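You operate a simulated robot arm through the tools that you are given. There is no shell and no other tool. Be economical: measure what you need, move in short steps, check, and stop when the job is done.

Carry out the task below with a simulated two-armed robot. There is one attempt and no reset: what you move stays moved.

TASK
Wipe up the spill on the worktop with the blue cloth there and put it back.

It is judged by the outcome, as a careful person would: the job done as asked, and still so three seconds after it is handed in. It fails if anything else is knocked over, pushed out of place, dropped, spilled or broken. Flat cloth is picked up by pressing the open fingertips on it (5 to 10 N) and closing them slowly along it; thin cloth reads only 2 to 8 mm in the jaws.

THE ROBOT
Two 6-joint arms with two-finger grippers on one trunk, on a base that drives. Base frame: it is fixed to the floor where the robot stands at the start and does not move with it; the origin is under the middle of the robot, x ahead of it, y to its left, z up; the surface under the hand at the start is at about z = 900. Readings come in mm, rad, newtons and seconds.
The left shoulder is at the start at [70, 176, 1165], the right one opposite. With the tool pointing down near the work surface each hand reaches from about 480 to 800 mm from the robot's upright axis, wherever it stands, measured 20 degrees to its own side. Payload 2.45 kg a hand.
The TCP of each hand is the grasp point between the finger pads, 26 mm short of the fingertips. In the tool frame z runs along the fingers and y along their closing line. The gripper opens to 96 mm. The gripper's body begins 69 mm behind the TCP.
Orientation is that of the tool frame in the base frame, as [roll, pitch, yaw] about the fixed x, y, z axes, in that order (R = Rz(yaw) Ry(pitch) Rx(roll)). With the fingers straight down and closing along the base's y, the tool's x points along the base's -x, its y along +y and its z along -z.

THE INTERFACE
- The arms move only by the tool step_arm. It takes "left_increments", "right_increments" or both (then of equal length, played together; a hand with none holds still); each is a list of rows, each an object (a shift or turn left out is 0, a gripper value left out holds the last) with "grip": the finger opening in cm, from 0 to 9.6; "dp": the shift along the tool's x, y, z in cm, a list of three; "turn": the turn, a rotation vector about the tool's x, y, z in rad, a list of three. In form: [{"grip": grip, "dp": [x, y, z], "turn": [rx, ry, rz]}, ...]. A call has 1 to 20 rows; each row shifts and turns the commanded pose from where the row before left it, along the tool's axes as they then stand. A row lasts 0.2 s, in which the tool goes at most 50 mm and 0.15 rad; a call with a longer step from one row to the next is refused whole, and so is a gripper value outside its range. Where a pose cannot be reached the arm comes as near as it can. A force on the tool above 40 N (or 10 N above the force at the start of the call, whichever is more), or a blocked arm, ends the call early, and 0.2 s more pass. Each finger halts on what it meets, pressing with about 42 N; the grip force reading is that of the motor and also rises with nothing between the fingers. The clock runs only during rows and for 0.2 s after the last one: add rows that do not move to give the fingers time. It gives the time, the measured TCP pose, the force on the tool (base axes), the opening and the grip force at its end, in the units of the frame above (readings bear some noise), with the torque about the TCP (base axes, N m) and any sound that the robot's microphone picked up.
- Cameras (640 x 400 px; columns grow to the right, rows downward): "scene" is now at [134.3, -18.7, 1480.1]; the picture's right is [-0.22, -0.97, 0.00], its down [-0.59, 0.14, -0.79] and it looks along [0.77, -0.18, -0.61] (base axes); focal length 263 px, centre (320, 200). "left" rides on the left gripper at [82, -3, -98] in its tool frame; the picture's right is [0.04, 1.00, 0.00], its down [-0.73, 0.03, -0.68] and it looks along [-0.68, 0.03, 0.73] (tool axes); focal length 256 px, centre (320, 200). "right" rides on the right gripper at [82, 3, -98] in its tool frame; the picture's right is [-0.04, 1.00, 0.00], its down [-0.73, -0.03, -0.68] and it looks along [-0.68, -0.03, 0.73] (tool axes); focal length 256 px, centre (320, 200). There is no depth. A picture from a camera that has moved, and an enlarged one, comes with that camera's place and axes in the base frame and with its lens.
- camera(camera): a new picture of that camera. The clock stands still meanwhile.
- move_column(by): slides the trunk up (or, below 0, down) by that many mm; the arms and the scene camera ride with it, the base frame stays. It gives what a move gives, with no picture.
- steer(legs): drives the robot by 1 to 6 legs, each [ahead, left, turn to the left] in mm, mm and rad, along the robot's own axes; the way and the turn of a leg run together, so that a leg with both is an arc; at most 1500 mm and 3.142 rad a leg. The arms and the cameras ride along, it lands a little off, and it stops where it bumps. It gives what a move gives.
- pan_tilt(pan, tilt): turns the head with the scene camera to pan (to the left, within 1.501 rad either way) and tilt (down, from -0.506 to 1.204), counted from straight ahead of the robot. It gives what a move gives.
- zoom(camera, box): a new picture of the part [left, top, right, bottom] of that camera's present view, enlarged. The clock stands still meanwhile.
- sign_off(): hands the job in; it is judged then, once.

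Go step by step. Nothing tells you exact positions but the pictures and the camera data: compare them with the known pose of the tool, close in by small moves and look again before you grip or let go. The budget is 120 turns and 92 pictures, counting those below and the enlarged ones. Unless the task says otherwise, let go and move clear before handing in, and close with one line.

The tools are called after "Request:" by a JSON object that holds its "name" and its "arguments". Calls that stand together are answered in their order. step_arm: Moves the arms, as the interface text tells. Its arguments: {"type":"object","properties":{"left_increments":{"type":"array"},"right_increments":{"type":"array"}},"required":[]} The other tools are called the same way: move_column (by) slides the trunk up or down; steer (legs) drives the base; pan_tilt (pan, tilt) turns the head that bears the scene camera; camera (camera) takes a picture; zoom (camera, box) takes an enlarged picture of a part of a camera's view; sign_off () hands the job in.

At the start:

```text
clock: 0.0
left_eef_pos: [548.8, 159.7, 1218.7]
left_tool_rot: [-3.141, 0.001, 3.14]
left_contact_force: [0.0, -0.3, -0.4]
left_moment: [0.0, 0.02, -0.01]
left_width: 96.0
left_grip_force: 0.1
right_eef_pos: [505.1, -353.9, 1229.6]
right_tool_rot: [-3.141, -0.001, -3.141]
right_contact_force: [-0.3, -0.1, 0.4]
right_moment: [-0.02, 0.02, 0.04]
right_width: 95.9
right_grip_force: 0.1
trunk travel left (down, up): [-650.0, 190.0]
robot x, y, heading: [-1.8, -3.0, -0.005]
head pan, tilt: [-0.225, 0.654]
```

scene: 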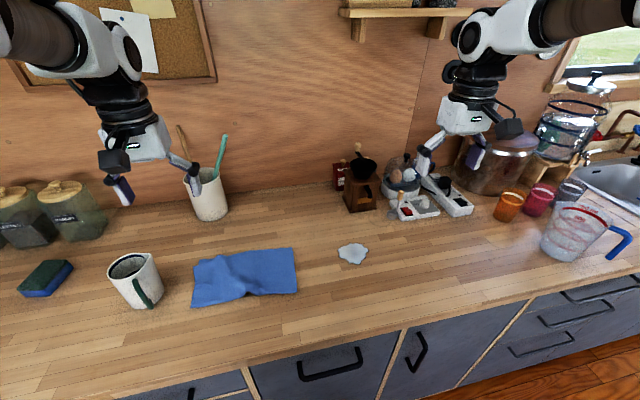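
right: 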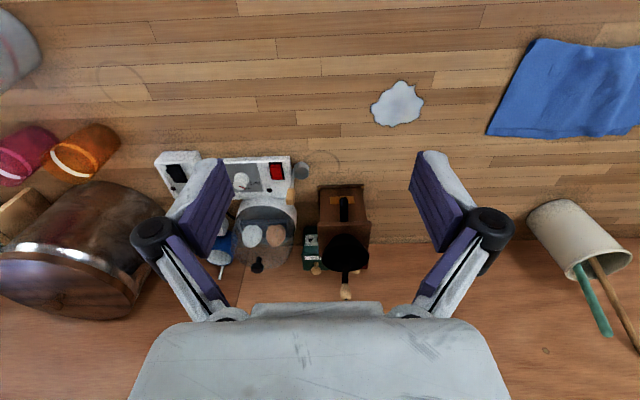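
left: 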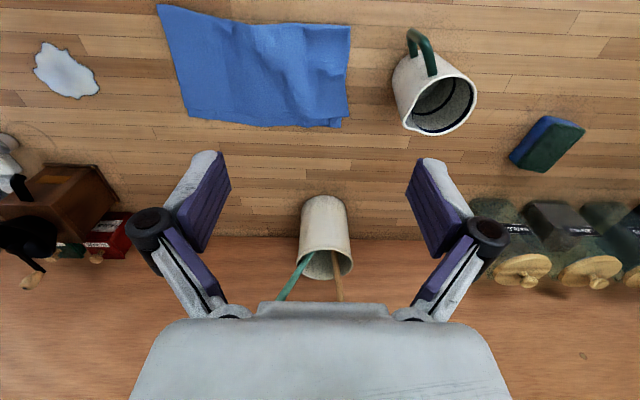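

I see the spill at about (605, -222) and the cloth flat over x 520–675, y -55–205 at z≈900. I'll bring both hands above the cloth's two ends, partly closed, and look.

Request:
{"name": "step_arm", "arguments": {"left_increments": [{"grip": 4, "dp": [-0.51, 0.05, 2.19]}, {"dp": [-0.51, 0.05, 2.19]}, {"dp": [-0.51, 0.05, 2.19]}, {"dp": [-0.51, 0.05, 2.19]}, {"dp": [-0.51, 0.05, 2.19]}, {"dp": [-0.51, 0.05, 2.19]}, {"dp": [-0.51, 0.05, 2.19]}, {"dp": [-0.51, 0.05, 2.19]}, {"dp": [-0.51, 0.05, 2.19]}, {"dp": [-0.51, 0.05, 2.19]}, {}], "right_increments": [{"grip": 4, "dp": [-0.93, 3.39, 2.3]}, {"dp": [-0.93, 3.39, 2.3]}, {"dp": [-0.93, 3.39, 2.3]}, {"dp": [-0.93, 3.39, 2.3]}, {"dp": [-0.93, 3.39, 2.3]}, {"dp": [-0.93, 3.39, 2.3]}, {"dp": [-0.93, 3.39, 2.3]}, {"dp": [-0.93, 3.39, 2.3]}, {"dp": [-0.93, 3.39, 2.3]}, {"dp": [-0.93, 3.39, 2.3]}, {}]}}

Request:
{"name": "camera", "arguments": {"camera": "scene"}}

Request:
{"name": "camera", "arguments": {"camera": "right"}}

Request:
{"name": "camera", "arguments": {"camera": "left"}}

```text
clock: 2.4
left_eef_pos: [599.8, 165.0, 1001.4]
left_tool_rot: [3.139, 0.002, -3.14]
left_contact_force: [-0.5, -0.9, 0.6]
left_moment: [0.04, -0.03, 0.04]
left_width: 40.1
left_grip_force: 0.1
right_eef_pos: [629.9, -61.9, 1008.2]
right_tool_rot: [3.116, 0.001, 3.111]
right_contact_force: [-1.0, -0.3, 0.3]
right_moment: [0.01, -0.05, -0.02]
right_width: 39.9
right_grip_force: 0.0
right hand out of reach, approached as far as the arm can: row 9, 10
trunk travel left (down, up): [-650.0, 190.0]
robot x, y, heading: [-1.0, 6.6, -0.004]
head pan, tilt: [-0.225, 0.654]
```

```text
88 pictures are left
camera scene: at [132.6, -19.5, 1480.2], right [-0.22, -0.97, 0.0], down [-0.59, 0.14, -0.79], along [0.77, -0.18, -0.61], focal length 263 px, centre (320, 200)
```

scene: 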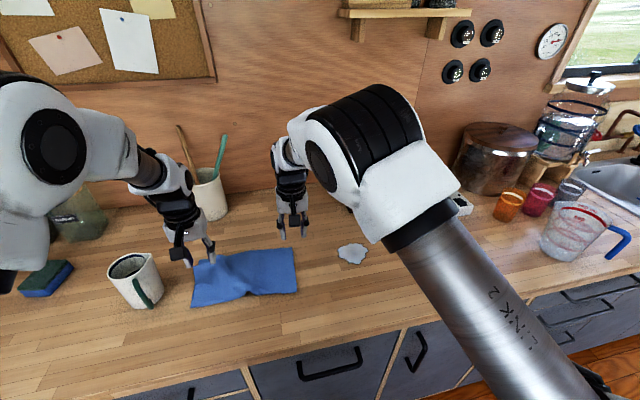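

```text
87 pictures are left
camera right: at [549.3, -59.1, 1105.8], right [0.07, 1.0, 0.03], down [0.73, -0.07, 0.68], along [0.68, -0.03, -0.73], focal length 256 px, centre (320, 200)
```

right: 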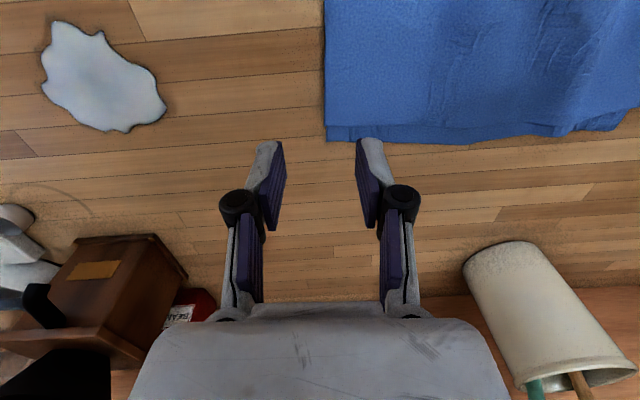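

```text
86 pictures are left
camera left: at [516.7, 163.2, 1098.1], right [-0.04, 1.0, 0.0], down [0.73, 0.03, 0.68], along [0.68, 0.03, -0.73], focal length 256 px, centre (320, 200)
```

left: 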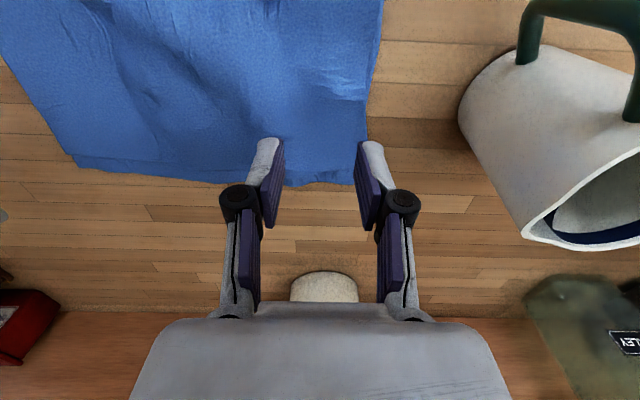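

The right hand can't reach that far inward, so I'll raise both hands and sidestep the base about 70 mm left. That puts both ends of the cloth in easy reach.

Request:
{"name": "step_arm", "arguments": {"left_increments": [{"dp": [0, -0.5, -3]}, {"dp": [0, -0.5, -3]}, {"dp": [0, -0.5, -3]}, {"dp": [0, -0.5, -3]}], "right_increments": [{"dp": [0, -2, -3]}, {"dp": [0, -2, -3]}, {"dp": [0, -2, -3]}, {"dp": [0, -2, -3]}]}}

Request:
{"name": "steer", "arguments": {"legs": [[0, 68, 0]]}}

```text
clock: 3.4
left_eef_pos: [598.7, 146.0, 1122.7]
left_tool_rot: [3.14, 0.003, 3.141]
left_contact_force: [-0.4, 0.0, -0.1]
left_moment: [0.03, -0.02, 0.03]
left_width: 40.3
left_grip_force: 0.0
right_eef_pos: [621.5, -127.4, 1121.6]
right_tool_rot: [3.141, 0.003, -3.141]
right_contact_force: [-0.6, 0.3, 1.1]
right_moment: [0.03, 0.01, -0.01]
right_width: 40.1
right_grip_force: 0.1
trunk travel left (down, up): [-650.0, 190.0]
robot x, y, heading: [0.5, -3.0, 0.004]
head pan, tilt: [-0.225, 0.654]
```

```text
clock: 4.4
left_eef_pos: [599.9, 212.4, 1120.8]
left_tool_rot: [3.14, 0.0, 3.141]
left_contact_force: [0.9, -0.2, 0.5]
left_moment: [0.03, 0.0, -0.02]
left_width: 40.2
left_grip_force: 0.1
right_eef_pos: [623.0, -60.2, 1120.7]
right_tool_rot: [3.141, 0.001, 3.14]
right_contact_force: [0.3, -0.1, 0.0]
right_moment: [0.0, -0.01, -0.01]
right_width: 40.0
right_grip_force: 0.1
trunk travel left (down, up): [-650.0, 190.0]
robot x, y, heading: [-0.2, 69.3, -0.003]
head pan, tilt: [-0.225, 0.654]
```

Both hands are high and centred on the cloth. I'll lower them to about 25 mm above it.

Request:
{"name": "step_arm", "arguments": {"left_increments": [{"dp": [0, -1.6, 0]}, {"dp": [0, -1.6, 2.4]}, {"dp": [0, -1.5, 3]}, {"dp": [0, 0, 3]}, {"dp": [0, 0, 3]}, {"dp": [0, 0, 3]}, {"dp": [0, 0, 2.7]}, {}], "right_increments": [{"dp": [0.9, 1.3, 0]}, {"dp": [0.8, 1.3, 2.4]}, {"dp": [0.8, 1.4, 3]}, {"dp": [0, 0, 3]}, {"dp": [0, 0, 3]}, {"dp": [0, 0, 3]}, {"dp": [0, 0, 2.7]}, {}]}}

Request:
{"name": "camera", "arguments": {"camera": "right"}}

Request:
{"name": "camera", "arguments": {"camera": "left"}}

Request:
{"name": "camera", "arguments": {"camera": "scene"}}

```text
clock: 6.2
left_eef_pos: [598.9, 167.1, 949.5]
left_tool_rot: [3.141, 0.001, 3.139]
left_contact_force: [-0.1, 0.3, 0.2]
left_moment: [-0.01, -0.03, 0.01]
left_width: 40.0
left_grip_force: 0.1
right_eef_pos: [596.9, -22.3, 951.7]
right_tool_rot: [3.135, -0.001, 3.134]
right_contact_force: [0.3, -0.5, -0.3]
right_moment: [-0.04, 0.01, 0.0]
right_width: 39.9
right_grip_force: 0.0
trunk travel left (down, up): [-650.0, 190.0]
robot x, y, heading: [-1.9, 68.3, 0.001]
head pan, tilt: [-0.225, 0.654]
```

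```text
85 pictures are left
camera right: at [515.9, -18.4, 1049.4], right [0.05, 1.0, 0.01], down [0.73, -0.04, 0.68], along [0.68, -0.03, -0.74], focal length 256 px, centre (320, 200)
```

right: 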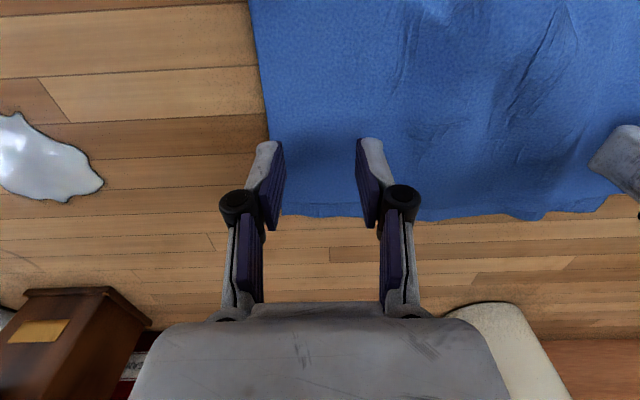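

```text
84 pictures are left
camera left: at [516.2, 164.8, 1046.9], right [-0.04, 1.0, 0.0], down [0.73, 0.03, 0.68], along [0.68, 0.03, -0.73], focal length 256 px, centre (320, 200)
```

left: 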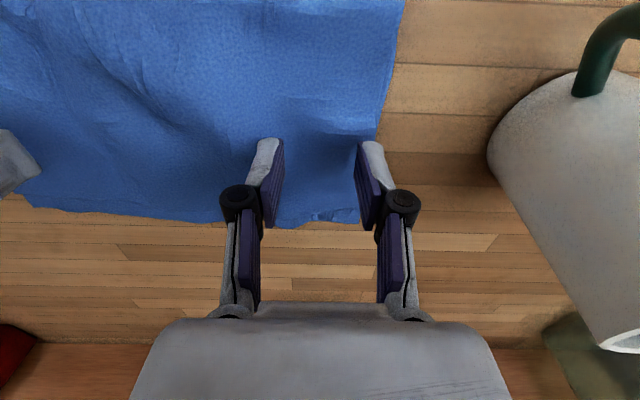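

```text
83 pictures are left
camera scene: at [133.2, 50.1, 1480.2], right [-0.22, -0.97, 0.0], down [-0.59, 0.14, -0.79], along [0.77, -0.18, -0.61], focal length 263 px, centre (320, 200)
```

scene: 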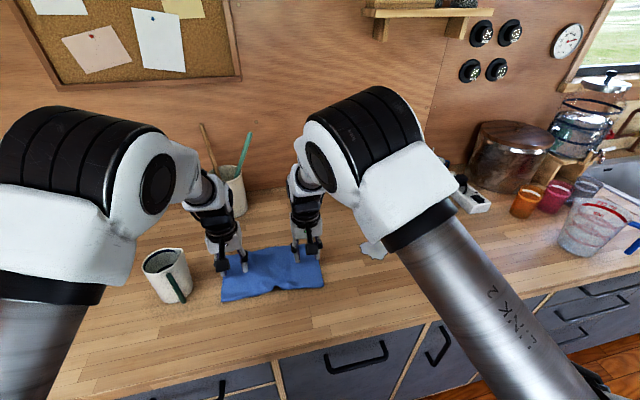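

Both fingertip pairs are over the cloth. I'll shift each about 5 mm inward and lower to near contact.

Request:
{"name": "step_arm", "arguments": {"left_increments": [{"dp": [0, -0.5, 0.5]}, {"dp": [0, 0, 0.8]}, {"dp": [0, 0, 0.5]}, {"dp": [0, 0, 0.2]}, {}], "right_increments": [{"dp": [0, 0.5, 0.5]}, {"dp": [0, 0, 0.8]}, {"dp": [0, 0, 0.5]}, {"dp": [0, 0, 0.3]}, {}]}}

```text
clock: 7.4
left_eef_pos: [600.6, 162.0, 928.4]
left_tool_rot: [-3.141, -0.001, 3.139]
left_contact_force: [1.0, -0.6, 0.7]
left_moment: [0.0, 0.01, 0.0]
left_width: 39.9
left_grip_force: 0.2
right_eef_pos: [598.1, -16.8, 929.2]
right_tool_rot: [3.138, -0.002, 3.134]
right_contact_force: [-0.5, -0.4, -0.2]
right_moment: [0.0, 0.03, -0.01]
right_width: 40.1
right_grip_force: 0.1
trunk travel left (down, up): [-650.0, 190.0]
robot x, y, heading: [-0.2, 73.9, -0.002]
head pan, tilt: [-0.225, 0.654]
```

No contact yet; I'll go down in small steps.

Request:
{"name": "step_arm", "arguments": {"left_increments": [{"dp": [0, 0, 0.15]}, {"dp": [0, 0, 0.1]}, {}], "right_increments": [{"dp": [0, 0, 0.15]}, {"dp": [0, 0, 0.1]}, {}]}}

```text
clock: 8.2
left_eef_pos: [599.2, 163.1, 928.8]
left_tool_rot: [3.14, 0.001, 3.139]
left_contact_force: [1.4, 0.7, 8.6]
left_moment: [0.11, -0.02, -0.01]
left_width: 39.5
left_grip_force: 0.1
right_eef_pos: [597.8, -15.7, 927.5]
right_tool_rot: [3.137, 0.0, 3.137]
right_contact_force: [-0.2, -0.3, 2.9]
right_moment: [-0.08, 0.0, 0.02]
right_width: 40.7
right_grip_force: 0.1
trunk travel left (down, up): [-650.0, 190.0]
robot x, y, heading: [-3.3, 66.9, 0.001]
head pan, tilt: [-0.225, 0.654]
```

Left is pressing at 8.6 N and right at 2.9 N. I'll press the right a little more and close both slowly.

Request:
{"name": "step_arm", "arguments": {"left_increments": [{}, {}, {"grip": 3.7}, {"grip": 3.4}, {"grip": 3.1}, {"grip": 2.8}, {"grip": 2.5}, {"grip": 2.2}, {"grip": 1.9}, {"grip": 1.6}, {"grip": 1.3}, {"grip": 1.0}, {"grip": 0.7}, {"grip": 0.4}, {"grip": 0.2}, {"grip": 0}, {}], "right_increments": [{"dp": [0, 0, 0.1]}, {}, {"grip": 3.7}, {"grip": 3.4}, {"grip": 3.1}, {"grip": 2.8}, {"grip": 2.5}, {"grip": 2.2}, {"grip": 1.9}, {"grip": 1.6}, {"grip": 1.3}, {"grip": 1.0}, {"grip": 0.7}, {"grip": 0.4}, {"grip": 0.2}, {"grip": 0}, {}]}}

Request:
{"name": "camera", "arguments": {"camera": "right"}}

Request:
{"name": "camera", "arguments": {"camera": "left"}}

```text
clock: 11.8
left_eef_pos: [597.8, 162.7, 927.9]
left_tool_rot: [-3.141, 0.003, 3.139]
left_contact_force: [-0.1, -13.7, 6.6]
left_moment: [-0.37, 0.04, 0.03]
left_width: 3.3
left_grip_force: 32.5
right_eef_pos: [597.2, -16.6, 928.0]
right_tool_rot: [3.138, 0.003, 3.137]
right_contact_force: [0.2, 12.8, 18.5]
right_moment: [0.35, 0.09, -0.08]
right_width: 3.5
right_grip_force: 32.4
trunk travel left (down, up): [-650.0, 190.0]
robot x, y, heading: [0.7, 72.8, -0.003]
head pan, tilt: [-0.225, 0.654]
```

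```text
82 pictures are left
camera right: at [515.2, -11.9, 1025.1], right [0.05, 1.0, 0.0], down [0.73, -0.04, 0.68], along [0.68, -0.03, -0.73], focal length 256 px, centre (320, 200)
```

right: 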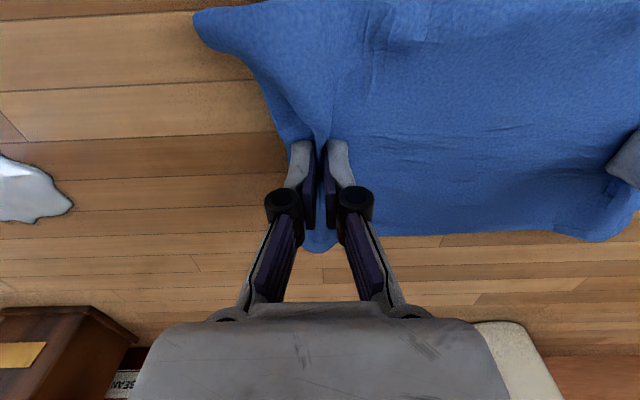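

```text
81 pictures are left
camera left: at [515.5, 160.5, 1025.7], right [-0.04, 1.0, 0.0], down [0.73, 0.03, 0.68], along [0.68, 0.03, -0.73], focal length 256 px, centre (320, 200)
```

left: 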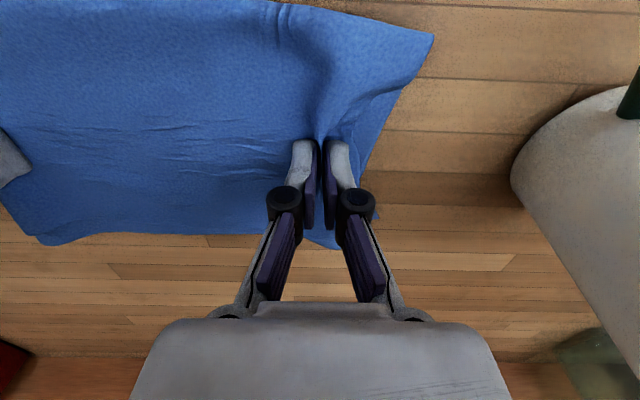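

Both hands have the cloth (about 3.4 mm in the jaws). I'll ease the tension and lift a hair, then sidestep the base right so the flat cloth slides over the spill.

Request:
{"name": "step_arm", "arguments": {"left_increments": [{"dp": [0, -0.3, -0.2]}, {}], "right_increments": [{"dp": [0, 0.3, -0.3]}, {}]}}

Request:
{"name": "steer", "arguments": {"legs": [[0, -130, 0]]}}

Request:
{"name": "camera", "arguments": {"camera": "scene"}}

Request:
{"name": "camera", "arguments": {"camera": "right"}}

```text
clock: 12.4
left_eef_pos: [599.6, 159.4, 928.9]
left_tool_rot: [3.14, 0.0, 3.14]
left_contact_force: [-0.4, -5.7, 3.5]
left_moment: [-0.16, -0.02, 0.05]
left_width: 2.4
left_grip_force: 32.1
right_eef_pos: [598.2, -16.0, 927.4]
right_tool_rot: [3.137, -0.003, 3.133]
right_contact_force: [-1.0, 5.3, 7.4]
right_moment: [0.12, 0.1, -0.02]
right_width: 3.4
right_grip_force: 32.7
trunk travel left (down, up): [-650.0, 190.0]
robot x, y, heading: [-0.6, 65.8, -0.001]
head pan, tilt: [-0.225, 0.654]
```

```text
clock: 13.7
left_eef_pos: [600.2, 29.6, 928.1]
left_tool_rot: [-3.14, -0.001, -3.141]
left_contact_force: [-0.1, -1.4, 0.2]
left_moment: [-0.04, 0.06, -0.02]
left_width: 5.0
left_grip_force: 33.2
right_eef_pos: [599.4, -144.9, 929.6]
right_tool_rot: [3.136, 0.0, 3.13]
right_contact_force: [-0.5, 5.1, 5.2]
right_moment: [0.09, 0.01, -0.01]
right_width: 2.6
right_grip_force: 33.6
trunk travel left (down, up): [-650.0, 190.0]
robot x, y, heading: [1.0, -62.5, 0.0]
head pan, tilt: [-0.225, 0.654]
```

```text
80 pictures are left
camera scene: at [133.5, -78.8, 1480.1], right [-0.23, -0.97, 0.0], down [-0.59, 0.14, -0.79], along [0.77, -0.18, -0.61], focal length 263 px, centre (320, 200)
```

scene: 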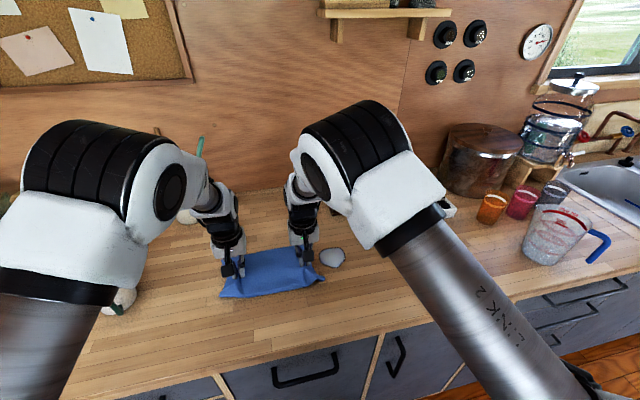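

```text
79 pictures are left
camera right: at [517.6, -140.2, 1027.5], right [0.05, 1.0, 0.01], down [0.73, -0.04, 0.68], along [0.68, -0.03, -0.73], focal length 256 px, centre (320, 200)
```

right: 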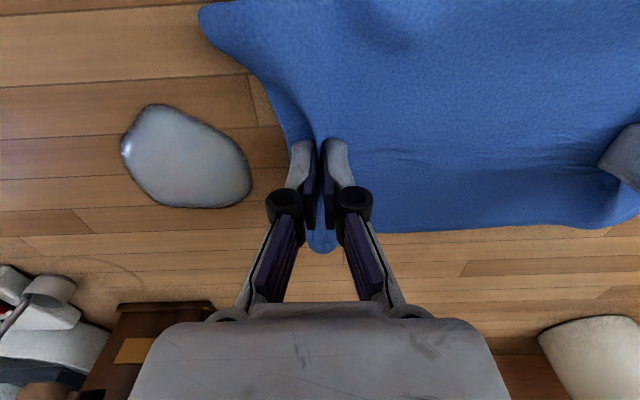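

The cloth slides neatly and stays flat, with the spill dead ahead at about (598, -222). I'll continue over it.

Request:
{"name": "steer", "arguments": {"legs": [[0, -140, 0]]}}

Request:
{"name": "camera", "arguments": {"camera": "right"}}

Request:
{"name": "camera", "arguments": {"camera": "left"}}

```text
clock: 15.0
left_eef_pos: [599.3, -105.2, 928.0]
left_tool_rot: [-3.14, -0.001, 3.139]
left_contact_force: [0.7, -1.4, 0.5]
left_moment: [0.05, 0.11, -0.04]
left_width: 4.8
left_grip_force: 33.3
right_eef_pos: [599.0, -280.8, 930.8]
right_tool_rot: [3.137, 0.0, 3.132]
right_contact_force: [1.0, 1.1, -0.1]
right_moment: [-0.11, 0.08, -0.05]
right_width: 5.2
right_grip_force: 36.7
trunk travel left (down, up): [-650.0, 190.0]
robot x, y, heading: [1.0, -199.4, -0.004]
head pan, tilt: [-0.225, 0.654]
```

```text
78 pictures are left
camera right: at [517.7, -276.9, 1027.7], right [0.05, 1.0, 0.01], down [0.73, -0.04, 0.68], along [0.68, -0.03, -0.73], focal length 256 px, centre (320, 200)
```

right: 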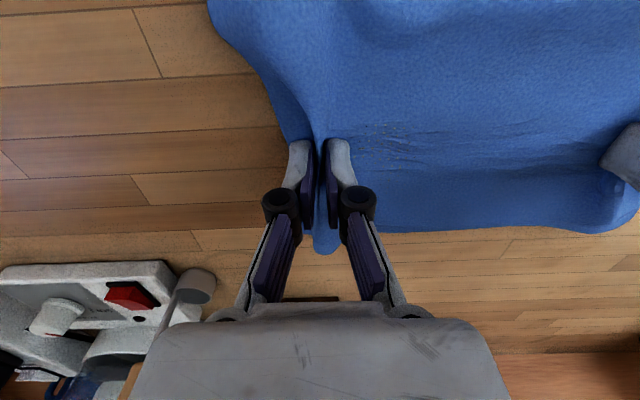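

```text
77 pictures are left
camera left: at [516.8, -107.4, 1026.5], right [-0.04, 1.0, 0.0], down [0.73, 0.03, 0.68], along [0.68, 0.03, -0.73], focal length 256 px, centre (320, 200)
```

left: 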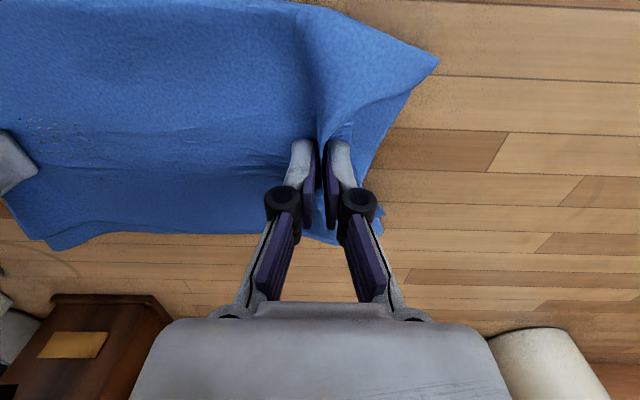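

The cloth now covers the spill. I'll back up about 50 mm so the right fingertips are over the spill's middle, then press lightly and rub around.

Request:
{"name": "steer", "arguments": {"legs": [[0, 60, 0]]}}

Request:
{"name": "step_arm", "arguments": {"left_increments": [{"dp": [0, 0, 0.05]}, {"dp": [-1.5, 0, 0]}, {"dp": [-1.5, 0, 0]}, {"dp": [0, -1.5, 0]}, {"dp": [1.5, 0, 0]}, {"dp": [1.5, 0, 0]}, {"dp": [1.5, 0, 0]}, {"dp": [1.5, 0, 0]}, {"dp": [0, -1.5, 0]}, {"dp": [-1.5, 0, 0]}, {"dp": [-1.5, 0, 0]}, {"dp": [-1.5, 0, 0]}, {"dp": [-1.5, 0, 0]}, {"dp": [0, 1.5, 0]}, {"dp": [0, 1.5, 0]}, {"dp": [1.5, 0, 0]}, {"dp": [1.5, 0, 0]}, {}], "right_increments": [{"dp": [0, 0, 0.3]}, {"dp": [-1.5, 0, 0]}, {"dp": [-1.5, 0, 0]}, {"dp": [0, -1.5, 0]}, {"dp": [1.5, 0, 0]}, {"dp": [1.5, 0, 0]}, {"dp": [1.5, 0, 0]}, {"dp": [1.5, 0, 0]}, {"dp": [0, -1.5, 0]}, {"dp": [-1.5, 0, 0]}, {"dp": [-1.5, 0, 0]}, {"dp": [-1.5, 0, 0]}, {"dp": [-1.5, 0, 0]}, {"dp": [0, 1.5, 0]}, {"dp": [0, 1.5, 0]}, {"dp": [1.5, 0, 0]}, {"dp": [1.5, 0, 0]}, {}]}}

Request:
{"name": "camera", "arguments": {"camera": "right"}}

```text
clock: 16.0
left_eef_pos: [600.1, -47.6, 928.5]
left_tool_rot: [3.141, 0.0, 3.14]
left_contact_force: [-0.5, -6.1, 5.5]
left_moment: [-0.27, -0.04, 0.02]
left_width: 2.5
left_grip_force: 33.6
right_eef_pos: [599.7, -222.0, 930.4]
right_tool_rot: [3.132, 0.0, 3.129]
right_contact_force: [0.4, 2.3, 4.0]
right_moment: [-0.08, 0.01, 0.01]
right_width: 1.7
right_grip_force: 28.9
trunk travel left (down, up): [-650.0, 190.0]
robot x, y, heading: [0.8, -136.4, -0.002]
head pan, tilt: [-0.225, 0.654]
```

```text
clock: 17.6
left_eef_pos: [588.7, -53.6, 926.9]
left_tool_rot: [-3.12, -0.003, -3.117]
left_contact_force: [-3.3, -19.4, 22.0]
left_moment: [-0.72, 0.01, -0.01]
left_width: 2.5
left_grip_force: 30.6
left hand out of reach, approached as far as the arm can: row 8
right_eef_pos: [585.3, -235.7, 927.8]
right_tool_rot: [3.133, 0.003, 3.129]
right_contact_force: [-0.2, 16.4, 3.4]
right_moment: [0.5, 0.0, -0.04]
right_width: 3.2
right_grip_force: 30.8
trunk travel left (down, up): [-650.0, 190.0]
robot x, y, heading: [-0.9, -138.2, -0.0]
head pan, tilt: [-0.225, 0.654]
stopped in row 8 (left hand): the force on the tool passed its limit at 54 N (the readings are from after the stop); the commanded pose is now the measured one
```

```text
76 pictures are left
camera right: at [503.3, -231.7, 1025.3], right [0.05, 1.0, 0.01], down [0.73, -0.05, 0.68], along [0.68, -0.03, -0.73], focal length 256 px, centre (320, 200)
```

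right: 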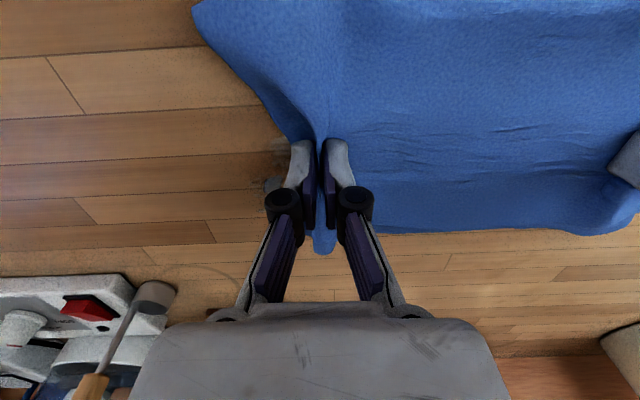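

The left arm hit its inner reach limit with the cloth taut. I'll ease tension, raise the left slightly and check the remnant by the right fingers.

Request:
{"name": "step_arm", "arguments": {"left_increments": [{"dp": [-0.5, 0.1, -0.3]}, {"dp": [-0.6, 0.1, 0]}, {}], "right_increments": [{"dp": [-0.6, 0.5, -0.1]}, {"dp": [-0.6, 0.4, 0]}, {}]}}

Request:
{"name": "zoom", "arguments": {"camera": "right", "box": [160, 80, 400, 280]}}

```text
clock: 18.4
left_eef_pos: [600.0, -53.2, 928.2]
left_tool_rot: [-3.124, -0.006, -3.122]
left_contact_force: [0.2, -2.3, 3.6]
left_moment: [-0.09, 0.07, -0.03]
left_width: 4.1
left_grip_force: 37.4
right_eef_pos: [598.8, -228.3, 927.1]
right_tool_rot: [3.134, 0.0, 3.13]
right_contact_force: [1.4, -1.9, 7.9]
right_moment: [-0.03, -0.13, -0.01]
right_width: 4.6
right_grip_force: 31.0
trunk travel left (down, up): [-650.0, 190.0]
robot x, y, heading: [-0.7, -136.1, 0.004]
head pan, tilt: [-0.225, 0.654]
```

```text
2.00 times, centred on (280, 180) of right
camera zoom: at [517.4, -223.7, 1025.3], right [0.05, 1.0, 0.01], down [0.73, -0.04, 0.68], along [0.68, -0.03, -0.73], focal length 512 px, centre (400, 240)
```

zoom: 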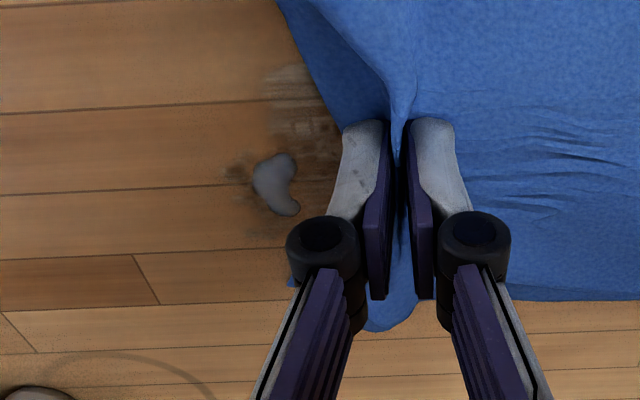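

Most is gone; a small blob remains near (609, -266) with faint smears near (585, -254). I'll rub that area by combining small base sidesteps with arm strokes in x.

Request:
{"name": "steer", "arguments": {"legs": [[-25, -15, 0]]}}

Request:
{"name": "step_arm", "arguments": {"left_increments": [{"dp": [-1.5, 0, 0]}, {"dp": [-1.5, 0, 0]}, {"dp": [-1.5, 0, 0]}, {"dp": [-1.5, 0, 0]}, {}], "right_increments": [{"dp": [-1.5, 0, 0]}, {"dp": [-1.5, 0, 0]}, {"dp": [-1.5, 0, 0]}, {"dp": [-1.5, 0, 0]}, {}]}}

Request:
{"name": "steer", "arguments": {"legs": [[0, -20, 0]]}}

Request:
{"name": "step_arm", "arguments": {"left_increments": [{"dp": [1.5, 0, 0]}, {"dp": [1.5, 0, 0]}, {"dp": [1.5, 0, 0]}, {"dp": [1.5, 0, 0]}, {}], "right_increments": [{"dp": [1.5, 0, 0]}, {"dp": [1.5, 0, 0]}, {"dp": [1.5, 0, 0]}, {"dp": [1.5, 0, 0]}, {}]}}

Request:
{"name": "steer", "arguments": {"legs": [[0, -20, 0]]}}

Request:
{"name": "step_arm", "arguments": {"left_increments": [{"dp": [-1.5, 0, 0]}, {"dp": [-1.5, 0, 0]}, {"dp": [-1.5, 0, 0]}, {"dp": [-1.5, 0, 0]}, {}], "right_increments": [{"dp": [-1.5, 0, 0]}, {"dp": [-1.5, 0, 0]}, {"dp": [-1.5, 0, 0]}, {"dp": [-1.5, 0, 0]}, {}]}}

Request:
{"name": "camera", "arguments": {"camera": "right"}}

```text
clock: 19.2
left_eef_pos: [574.5, -66.6, 928.9]
left_tool_rot: [-3.122, -0.008, -3.12]
left_contact_force: [-0.7, -0.4, 4.8]
left_moment: [-0.07, -0.09, 0.02]
left_width: 4.4
left_grip_force: 32.5
right_eef_pos: [573.7, -239.8, 927.0]
right_tool_rot: [3.134, 0.003, 3.131]
right_contact_force: [2.1, -0.6, 7.8]
right_moment: [-0.24, 0.12, -0.02]
right_width: 5.7
right_grip_force: 34.4
trunk travel left (down, up): [-650.0, 190.0]
robot x, y, heading: [-28.0, -151.5, -0.004]
head pan, tilt: [-0.225, 0.654]
```

```text
clock: 20.4
left_eef_pos: [636.1, -65.4, 928.1]
left_tool_rot: [-3.122, -0.007, -3.121]
left_contact_force: [0.0, -5.4, 10.1]
left_moment: [-0.15, -0.01, 0.0]
left_width: 2.2
left_grip_force: 33.8
right_eef_pos: [634.7, -242.4, 928.0]
right_tool_rot: [3.132, 0.0, 3.129]
right_contact_force: [0.7, 2.3, 1.0]
right_moment: [0.09, 0.01, 0.01]
right_width: 4.5
right_grip_force: 32.3
trunk travel left (down, up): [-650.0, 190.0]
robot x, y, heading: [-23.4, -153.3, -0.002]
head pan, tilt: [-0.225, 0.654]
```

```text
clock: 21.2
left_eef_pos: [635.1, -82.5, 927.6]
left_tool_rot: [-3.12, -0.007, -3.12]
left_contact_force: [1.3, -4.3, 8.3]
left_moment: [0.0, 0.1, -0.02]
left_width: 4.0
left_grip_force: 38.7
right_eef_pos: [634.9, -258.9, 928.3]
right_tool_rot: [3.134, -0.001, 3.131]
right_contact_force: [-1.0, 11.2, 7.6]
right_moment: [0.38, -0.11, 0.02]
right_width: 2.7
right_grip_force: 32.1
trunk travel left (down, up): [-650.0, 190.0]
robot x, y, heading: [-23.0, -172.3, 0.004]
head pan, tilt: [-0.225, 0.654]
```

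```text
clock: 22.4
left_eef_pos: [574.8, -83.7, 929.4]
left_tool_rot: [-3.123, -0.006, -3.121]
left_contact_force: [0.5, -1.6, 0.1]
left_moment: [-0.05, 0.06, 0.0]
left_width: 4.7
left_grip_force: 31.6
right_eef_pos: [573.0, -260.5, 926.4]
right_tool_rot: [3.133, -0.002, 3.131]
right_contact_force: [0.9, 0.1, 4.4]
right_moment: [-0.02, 0.02, -0.01]
right_width: 5.7
right_grip_force: 32.9
trunk travel left (down, up): [-650.0, 190.0]
robot x, y, heading: [-23.8, -168.0, -0.002]
head pan, tilt: [-0.225, 0.654]
```

```text
clock: 23.2
left_eef_pos: [576.4, -102.3, 927.8]
left_tool_rot: [-3.118, -0.005, -3.119]
left_contact_force: [-0.6, -2.6, 2.5]
left_moment: [-0.13, -0.03, -0.01]
left_width: 4.0
left_grip_force: 30.5
right_eef_pos: [573.9, -278.3, 927.9]
right_tool_rot: [3.138, 0.0, 3.132]
right_contact_force: [0.5, 1.4, 1.7]
right_moment: [-0.07, 0.04, 0.0]
right_width: 5.5
right_grip_force: 33.7
trunk travel left (down, up): [-650.0, 190.0]
robot x, y, heading: [-24.6, -191.0, -0.001]
head pan, tilt: [-0.225, 0.654]
```

```text
clock: 24.4
left_eef_pos: [634.3, -102.7, 928.5]
left_tool_rot: [-3.123, -0.007, -3.118]
left_contact_force: [-0.2, -8.8, 6.5]
left_moment: [-0.16, -0.04, 0.01]
left_width: 2.1
left_grip_force: 33.1
right_eef_pos: [634.5, -279.9, 927.2]
right_tool_rot: [3.132, 0.0, 3.132]
right_contact_force: [0.6, 5.8, 2.7]
right_moment: [0.18, 0.02, -0.03]
right_width: 3.8
right_grip_force: 31.2
trunk travel left (down, up): [-650.0, 190.0]
robot x, y, heading: [-28.2, -190.5, -0.0]
head pan, tilt: [-0.225, 0.654]
```

```text
74 pictures are left
camera right: at [553.1, -276.1, 1025.6], right [0.05, 1.0, 0.01], down [0.73, -0.04, 0.68], along [0.68, -0.03, -0.73], focal length 256 px, centre (320, 200)
```

right: 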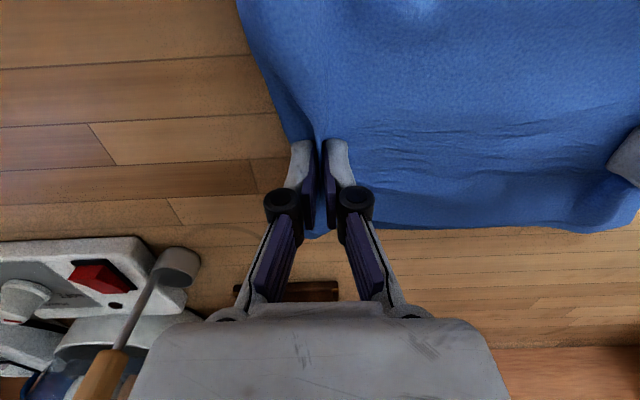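

Now I'll step the cloth back left to reveal the spill area and check.

Request:
{"name": "steer", "arguments": {"legs": [[-30, 85, 0]]}}

Request:
{"name": "camera", "arguments": {"camera": "right"}}

```text
clock: 25.5
left_eef_pos: [605.3, -18.7, 928.3]
left_tool_rot: [-3.121, -0.007, -3.12]
left_contact_force: [0.6, -5.6, 2.0]
left_moment: [-0.08, 0.07, -0.01]
left_width: 3.9
left_grip_force: 30.9
right_eef_pos: [604.4, -196.4, 928.4]
right_tool_rot: [3.132, -0.001, 3.129]
right_contact_force: [0.4, 5.0, 1.4]
right_moment: [-0.03, 0.0, -0.02]
right_width: 4.9
right_grip_force: 35.0
trunk travel left (down, up): [-650.0, 190.0]
robot x, y, heading: [-57.0, -109.6, 0.001]
head pan, tilt: [-0.225, 0.654]
```

```text
73 pictures are left
camera right: at [522.8, -193.2, 1025.7], right [0.05, 1.0, 0.01], down [0.73, -0.04, 0.68], along [0.68, -0.03, -0.73], focal length 256 px, centre (320, 200)
```

right: 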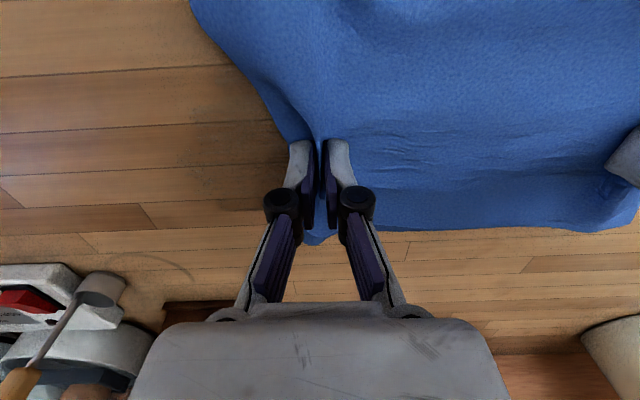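

The revealed part is clean. I'll continue sliding the cloth back and check the rest.

Request:
{"name": "steer", "arguments": {"legs": [[0, 80, 0]]}}

Request:
{"name": "zoom", "arguments": {"camera": "right", "box": [0, 0, 320, 200]}}

Request:
{"name": "camera", "arguments": {"camera": "scene"}}

```text
clock: 26.6
left_eef_pos: [605.0, 59.9, 929.0]
left_tool_rot: [-3.122, -0.007, -3.121]
left_contact_force: [-0.5, -6.2, 2.9]
left_moment: [-0.12, 0.04, -0.01]
left_width: 2.9
left_grip_force: 29.9
right_eef_pos: [605.2, -117.1, 928.1]
right_tool_rot: [3.131, -0.002, 3.132]
right_contact_force: [0.5, 2.7, 1.3]
right_moment: [0.03, 0.01, 0.02]
right_width: 5.5
right_grip_force: 37.4
trunk travel left (down, up): [-650.0, 190.0]
robot x, y, heading: [-54.3, -28.0, -0.001]
head pan, tilt: [-0.225, 0.654]
```

```text
2.00 times, centred on (160, 100) of right
camera zoom: at [523.0, -113.8, 1025.7], right [0.05, 1.0, 0.01], down [0.73, -0.04, 0.68], along [0.68, -0.03, -0.73], focal length 512 px, centre (640, 400)
```

zoom: 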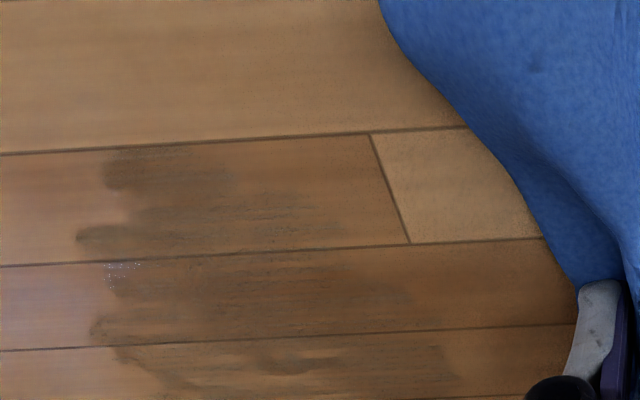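

```text
71 pictures are left
camera scene: at [78.4, -48.0, 1480.2], right [-0.22, -0.97, 0.0], down [-0.59, 0.14, -0.79], along [0.77, -0.18, -0.61], focal length 263 px, centre (320, 200)
```

scene: 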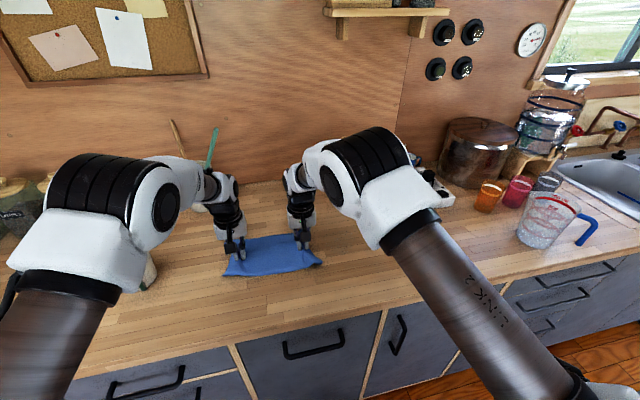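

The liquid is gone but a damp film and a few droplets remain over x 575–635, y -260 to -165. I'll wipe again with more pressure, in parallel strokes.

Request:
{"name": "step_arm", "arguments": {"right_increments": [{"dp": [0, 0.2, 0.2]}, {"dp": [0, 0, 0.1]}, {}]}}

Request:
{"name": "steer", "arguments": {"legs": [[-35, 0, 0], [0, -160, 0], [17, 0, 0], [0, 120, 0], [17, 0, 0], [0, -120, 0]]}}

Request:
{"name": "steer", "arguments": {"legs": [[17, 0, 0], [0, 120, 0], [17, 0, 0], [0, -120, 0], [-10, 0, 0], [0, 160, 0]]}}

Request:
{"name": "camera", "arguments": {"camera": "right"}}

```text
clock: 27.4
left_eef_pos: [603.6, 59.2, 930.4]
left_tool_rot: [-3.121, -0.005, -3.12]
left_contact_force: [-0.3, -1.2, 1.0]
left_moment: [-0.06, 0.0, -0.01]
left_width: 4.0
left_grip_force: 30.0
right_eef_pos: [603.3, -116.4, 927.5]
right_tool_rot: [3.134, 0.003, 3.131]
right_contact_force: [0.8, -2.1, 16.9]
right_moment: [-0.16, 0.05, 0.0]
right_width: 4.8
right_grip_force: 30.1
trunk travel left (down, up): [-650.0, 190.0]
robot x, y, heading: [-56.9, -26.5, 0.002]
head pan, tilt: [-0.225, 0.654]
```

```text
clock: 31.6
left_eef_pos: [601.6, -98.2, 931.4]
left_tool_rot: [-3.121, -0.002, -3.122]
left_contact_force: [-0.2, -1.3, -0.9]
left_moment: [0.14, -0.01, -0.01]
left_width: 4.9
left_grip_force: 36.0
right_eef_pos: [602.2, -272.5, 927.2]
right_tool_rot: [3.13, 0.003, 3.13]
right_contact_force: [-0.1, 6.2, 28.2]
right_moment: [-0.36, 0.33, -0.07]
right_width: 4.6
right_grip_force: 38.1
trunk travel left (down, up): [-650.0, 190.0]
robot x, y, heading: [-52.8, -187.0, -0.001]
head pan, tilt: [-0.225, 0.654]
```

```text
clock: 35.9
left_eef_pos: [625.4, 59.7, 929.9]
left_tool_rot: [-3.121, -0.002, -3.122]
left_contact_force: [-0.7, -1.7, 4.1]
left_moment: [-0.08, -0.04, 0.02]
left_width: 4.8
left_grip_force: 32.2
right_eef_pos: [627.2, -115.3, 927.5]
right_tool_rot: [3.133, 0.004, 3.129]
right_contact_force: [1.3, -5.0, 20.1]
right_moment: [-0.32, 0.08, -0.01]
right_width: 5.4
right_grip_force: 32.4
trunk travel left (down, up): [-650.0, 190.0]
robot x, y, heading: [-29.2, -28.5, -0.003]
head pan, tilt: [-0.225, 0.654]
```

```text
70 pictures are left
camera right: at [545.0, -111.4, 1024.7], right [0.05, 1.0, 0.01], down [0.73, -0.04, 0.68], along [0.68, -0.03, -0.73], focal length 256 px, centre (320, 200)
```

right: 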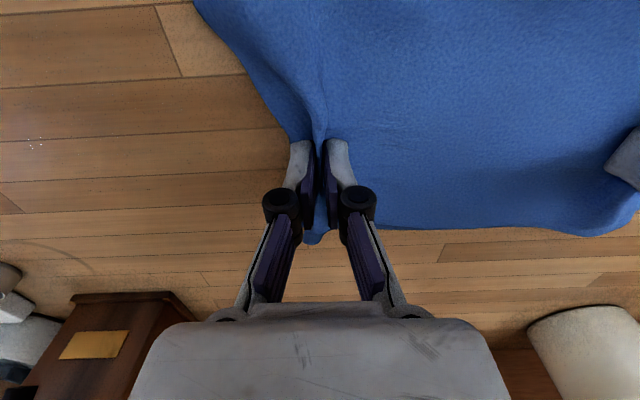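

The film is gone; some specks remain near (609, -270). Zooming in.

Request:
{"name": "zoom", "arguments": {"camera": "right", "box": [0, 70, 240, 220]}}

```text
2.67 times, centred on (120, 145) of right
camera zoom: at [545.0, -111.4, 1024.7], right [0.05, 1.0, 0.01], down [0.73, -0.04, 0.68], along [0.68, -0.03, -0.73], focal length 683 px, centre (853, 347)
```

zoom: 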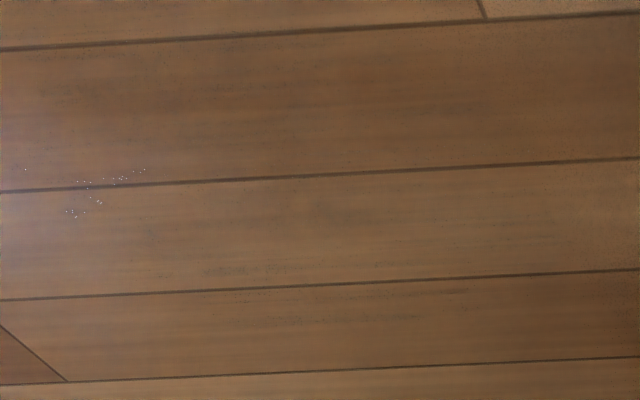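

Those specks are glare (they move with the camera). There's only a very faint film, some of it near x≈640, so I'll do one more set of strokes over the whole area.

Request:
{"name": "steer", "arguments": {"legs": [[20, 0, 0], [0, -165, 0], [-17, 0, 0], [0, 120, 0], [-17, 0, 0], [0, -120, 0]]}}

Request:
{"name": "steer", "arguments": {"legs": [[-17, 0, 0], [0, 120, 0], [-17, 0, 0], [0, -120, 0], [22, 0, 0], [0, 190, 0]]}}

Request:
{"name": "zoom", "arguments": {"camera": "right", "box": [0, 70, 240, 220]}}

Request:
{"name": "zoom", "arguments": {"camera": "scene", "box": [200, 180, 440, 330]}}

```text
clock: 40.1
left_eef_pos: [613.9, -109.4, 930.3]
left_tool_rot: [-3.122, -0.004, -3.124]
left_contact_force: [1.2, -1.0, 0.1]
left_moment: [0.07, 0.03, 0.01]
left_width: 5.0
left_grip_force: 34.8
right_eef_pos: [612.9, -284.4, 926.5]
right_tool_rot: [3.13, 0.004, 3.124]
right_contact_force: [-3.6, 10.2, 40.6]
right_moment: [0.55, 0.06, -0.04]
right_width: 2.2
right_grip_force: 32.5
trunk travel left (down, up): [-650.0, 190.0]
robot x, y, heading: [-42.0, -198.1, -0.003]
head pan, tilt: [-0.225, 0.654]
```

```text
clock: 44.5
left_eef_pos: [602.0, 78.5, 930.4]
left_tool_rot: [-3.122, -0.003, -3.126]
left_contact_force: [0.5, -4.7, 2.6]
left_moment: [-0.09, -0.02, 0.0]
left_width: 1.5
left_grip_force: 31.6
right_eef_pos: [601.2, -97.3, 928.4]
right_tool_rot: [3.132, 0.003, 3.126]
right_contact_force: [1.3, -2.9, 21.7]
right_moment: [-0.31, -0.13, 0.01]
right_width: 2.4
right_grip_force: 30.1
trunk travel left (down, up): [-650.0, 190.0]
robot x, y, heading: [-56.5, -10.8, -0.008]
head pan, tilt: [-0.225, 0.654]
```

```text
2.67 times, centred on (120, 145) of right
camera zoom: at [520.1, -92.0, 1024.6], right [0.06, 1.0, 0.01], down [0.73, -0.05, 0.68], along [0.68, -0.03, -0.73], focal length 683 px, centre (853, 347)
```

zoom: 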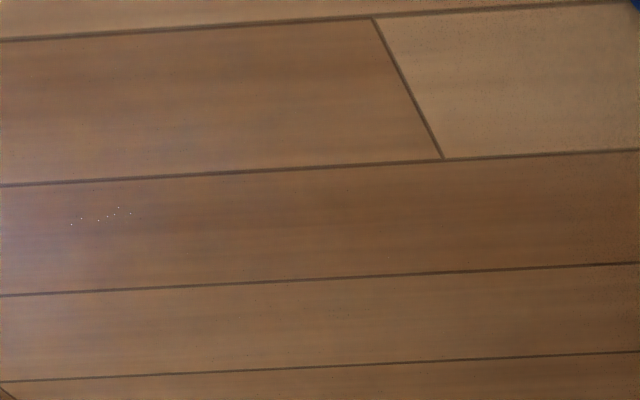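

```text
2.67 times, centred on (320, 255) of scene
camera zoom: at [74.3, -25.9, 1480.5], right [-0.23, -0.97, 0.0], down [-0.59, 0.14, -0.79], along [0.77, -0.18, -0.61], focal length 702 px, centre (320, 53)
```

zoom: 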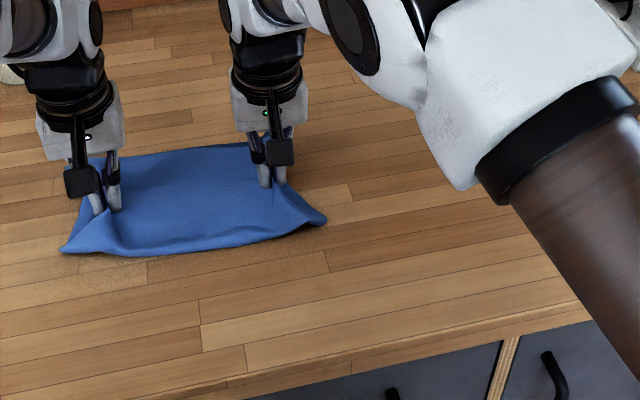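

The worktop is clean now. I'll ease pressure and slide the cloth back to its original place (+83 mm in y).

Request:
{"name": "step_arm", "arguments": {"right_increments": [{"dp": [0, 0, -0.2]}, {}]}}

Request:
{"name": "steer", "arguments": {"legs": [[-3, 83, 0.006]]}}

Request:
{"name": "camera", "arguments": {"camera": "left"}}

Request:
{"name": "camera", "arguments": {"camera": "right"}}

```text
clock: 45.1
left_eef_pos: [604.0, 78.0, 929.7]
left_tool_rot: [-3.122, -0.005, -3.126]
left_contact_force: [0.5, -3.7, 3.0]
left_moment: [-0.06, 0.02, -0.01]
left_width: 4.3
left_grip_force: 37.8
right_eef_pos: [603.2, -96.2, 928.5]
right_tool_rot: [3.134, 0.003, 3.125]
right_contact_force: [0.8, 1.9, 3.7]
right_moment: [-0.04, 0.03, 0.02]
right_width: 3.4
right_grip_force: 29.6
trunk travel left (down, up): [-650.0, 190.0]
robot x, y, heading: [-57.1, -5.6, -0.007]
head pan, tilt: [-0.225, 0.654]
```

```text
clock: 46.2
left_eef_pos: [601.3, 165.6, 929.3]
left_tool_rot: [-3.123, -0.006, -3.119]
left_contact_force: [1.0, -2.1, -0.2]
left_moment: [0.0, 0.03, -0.02]
left_width: 4.6
left_grip_force: 36.7
right_eef_pos: [600.5, -9.0, 926.9]
right_tool_rot: [3.134, 0.004, 3.131]
right_contact_force: [0.9, -0.2, 2.1]
right_moment: [-0.05, 0.02, 0.02]
right_width: 5.5
right_grip_force: 37.4
trunk travel left (down, up): [-650.0, 190.0]
robot x, y, heading: [-55.1, 77.1, 0.002]
head pan, tilt: [-0.225, 0.654]
```

```text
66 pictures are left
camera left: at [518.8, 164.1, 1027.5], right [-0.06, 1.0, -0.02], down [0.74, 0.06, 0.67], along [0.67, 0.03, -0.74], focal length 256 px, centre (320, 200)
```

left: 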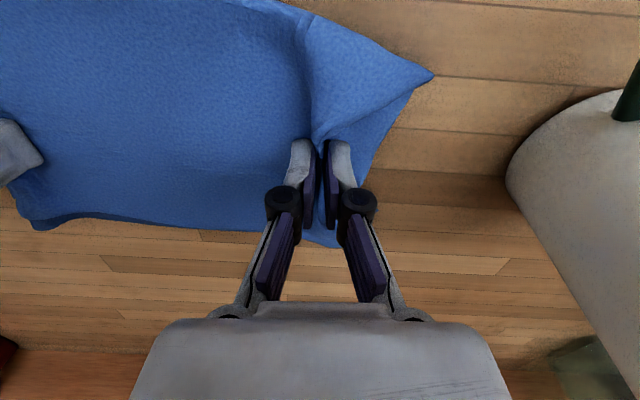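

```text
65 pictures are left
camera right: at [519.6, -5.5, 1025.4], right [0.05, 1.0, 0.01], down [0.73, -0.04, 0.68], along [0.68, -0.03, -0.73], focal length 256 px, centre (320, 200)
```

right: 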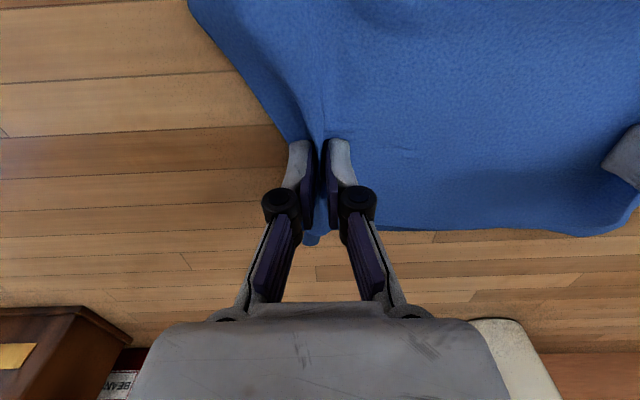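

The cloth is back at its original spot. I'll open the fingers slowly while touching so they spread the pinch flat, then lift.

Request:
{"name": "step_arm", "arguments": {"left_increments": [{"grip": 0.6}, {"grip": 1.0}, {"grip": 1.5}, {"grip": 2.0}, {"grip": 2.5}, {"grip": 3.0}, {"grip": 3.5}, {"grip": 4.0}, {}, {"dp": [0, 0, -1]}, {"dp": [0, 0, -2]}, {"dp": [0, 0, -3]}, {"dp": [0, 0, -3]}, {"dp": [0, 0, -4]}, {"dp": [0, 0, -4]}, {}], "right_increments": [{"grip": 0.6}, {"grip": 1.0}, {"grip": 1.5}, {"grip": 2.0}, {"grip": 2.5}, {"grip": 3.0}, {"grip": 3.5}, {"grip": 4.0}, {}, {"dp": [0, 0, -1]}, {"dp": [0, 0, -2]}, {"dp": [0, 0, -3]}, {"dp": [0, 0, -3]}, {"dp": [0, 0, -4]}, {"dp": [0, 0, -4]}, {}]}}

Request:
{"name": "camera", "arguments": {"camera": "left"}}

Request:
{"name": "camera", "arguments": {"camera": "scene"}}

```text
clock: 49.6
left_eef_pos: [603.1, 168.2, 1097.8]
left_tool_rot: [-3.123, -0.008, -3.12]
left_contact_force: [-0.3, -0.7, -0.4]
left_moment: [0.01, 0.0, 0.01]
left_width: 40.2
left_grip_force: 0.1
right_eef_pos: [604.4, -8.1, 1097.5]
right_tool_rot: [3.133, -0.001, 3.131]
right_contact_force: [0.0, -0.2, -1.0]
right_moment: [-0.04, 0.01, -0.02]
right_width: 40.2
right_grip_force: 0.0
trunk travel left (down, up): [-650.0, 190.0]
robot x, y, heading: [-55.1, 77.9, 0.002]
head pan, tilt: [-0.225, 0.654]
```

```text
64 pictures are left
camera left: at [521.5, 166.7, 1196.7], right [-0.06, 1.0, -0.02], down [0.74, 0.06, 0.67], along [0.67, 0.03, -0.74], focal length 256 px, centre (320, 200)
```

left: 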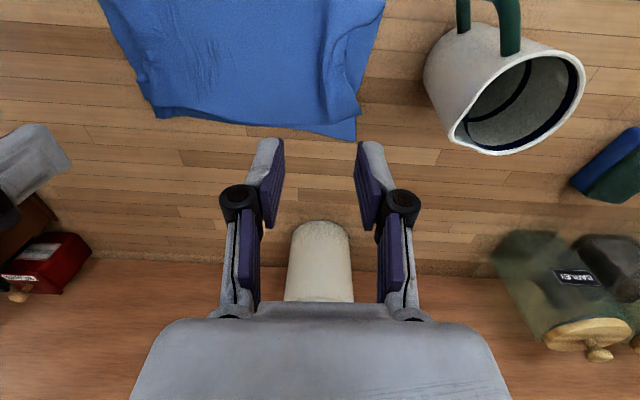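

```text
63 pictures are left
camera scene: at [76.9, 57.2, 1479.9], right [-0.22, -0.98, 0.0], down [-0.6, 0.14, -0.79], along [0.77, -0.18, -0.61], focal length 263 px, centre (320, 200)
```

scene: 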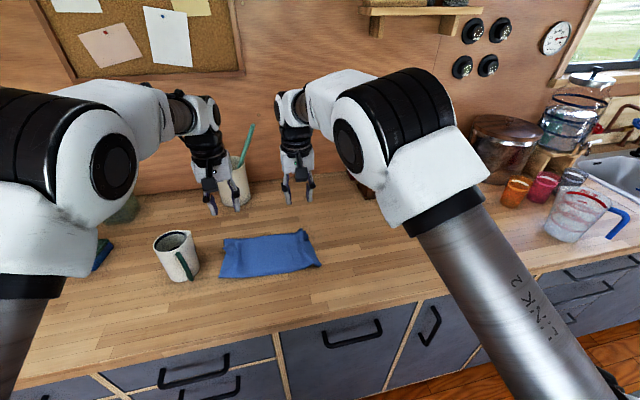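

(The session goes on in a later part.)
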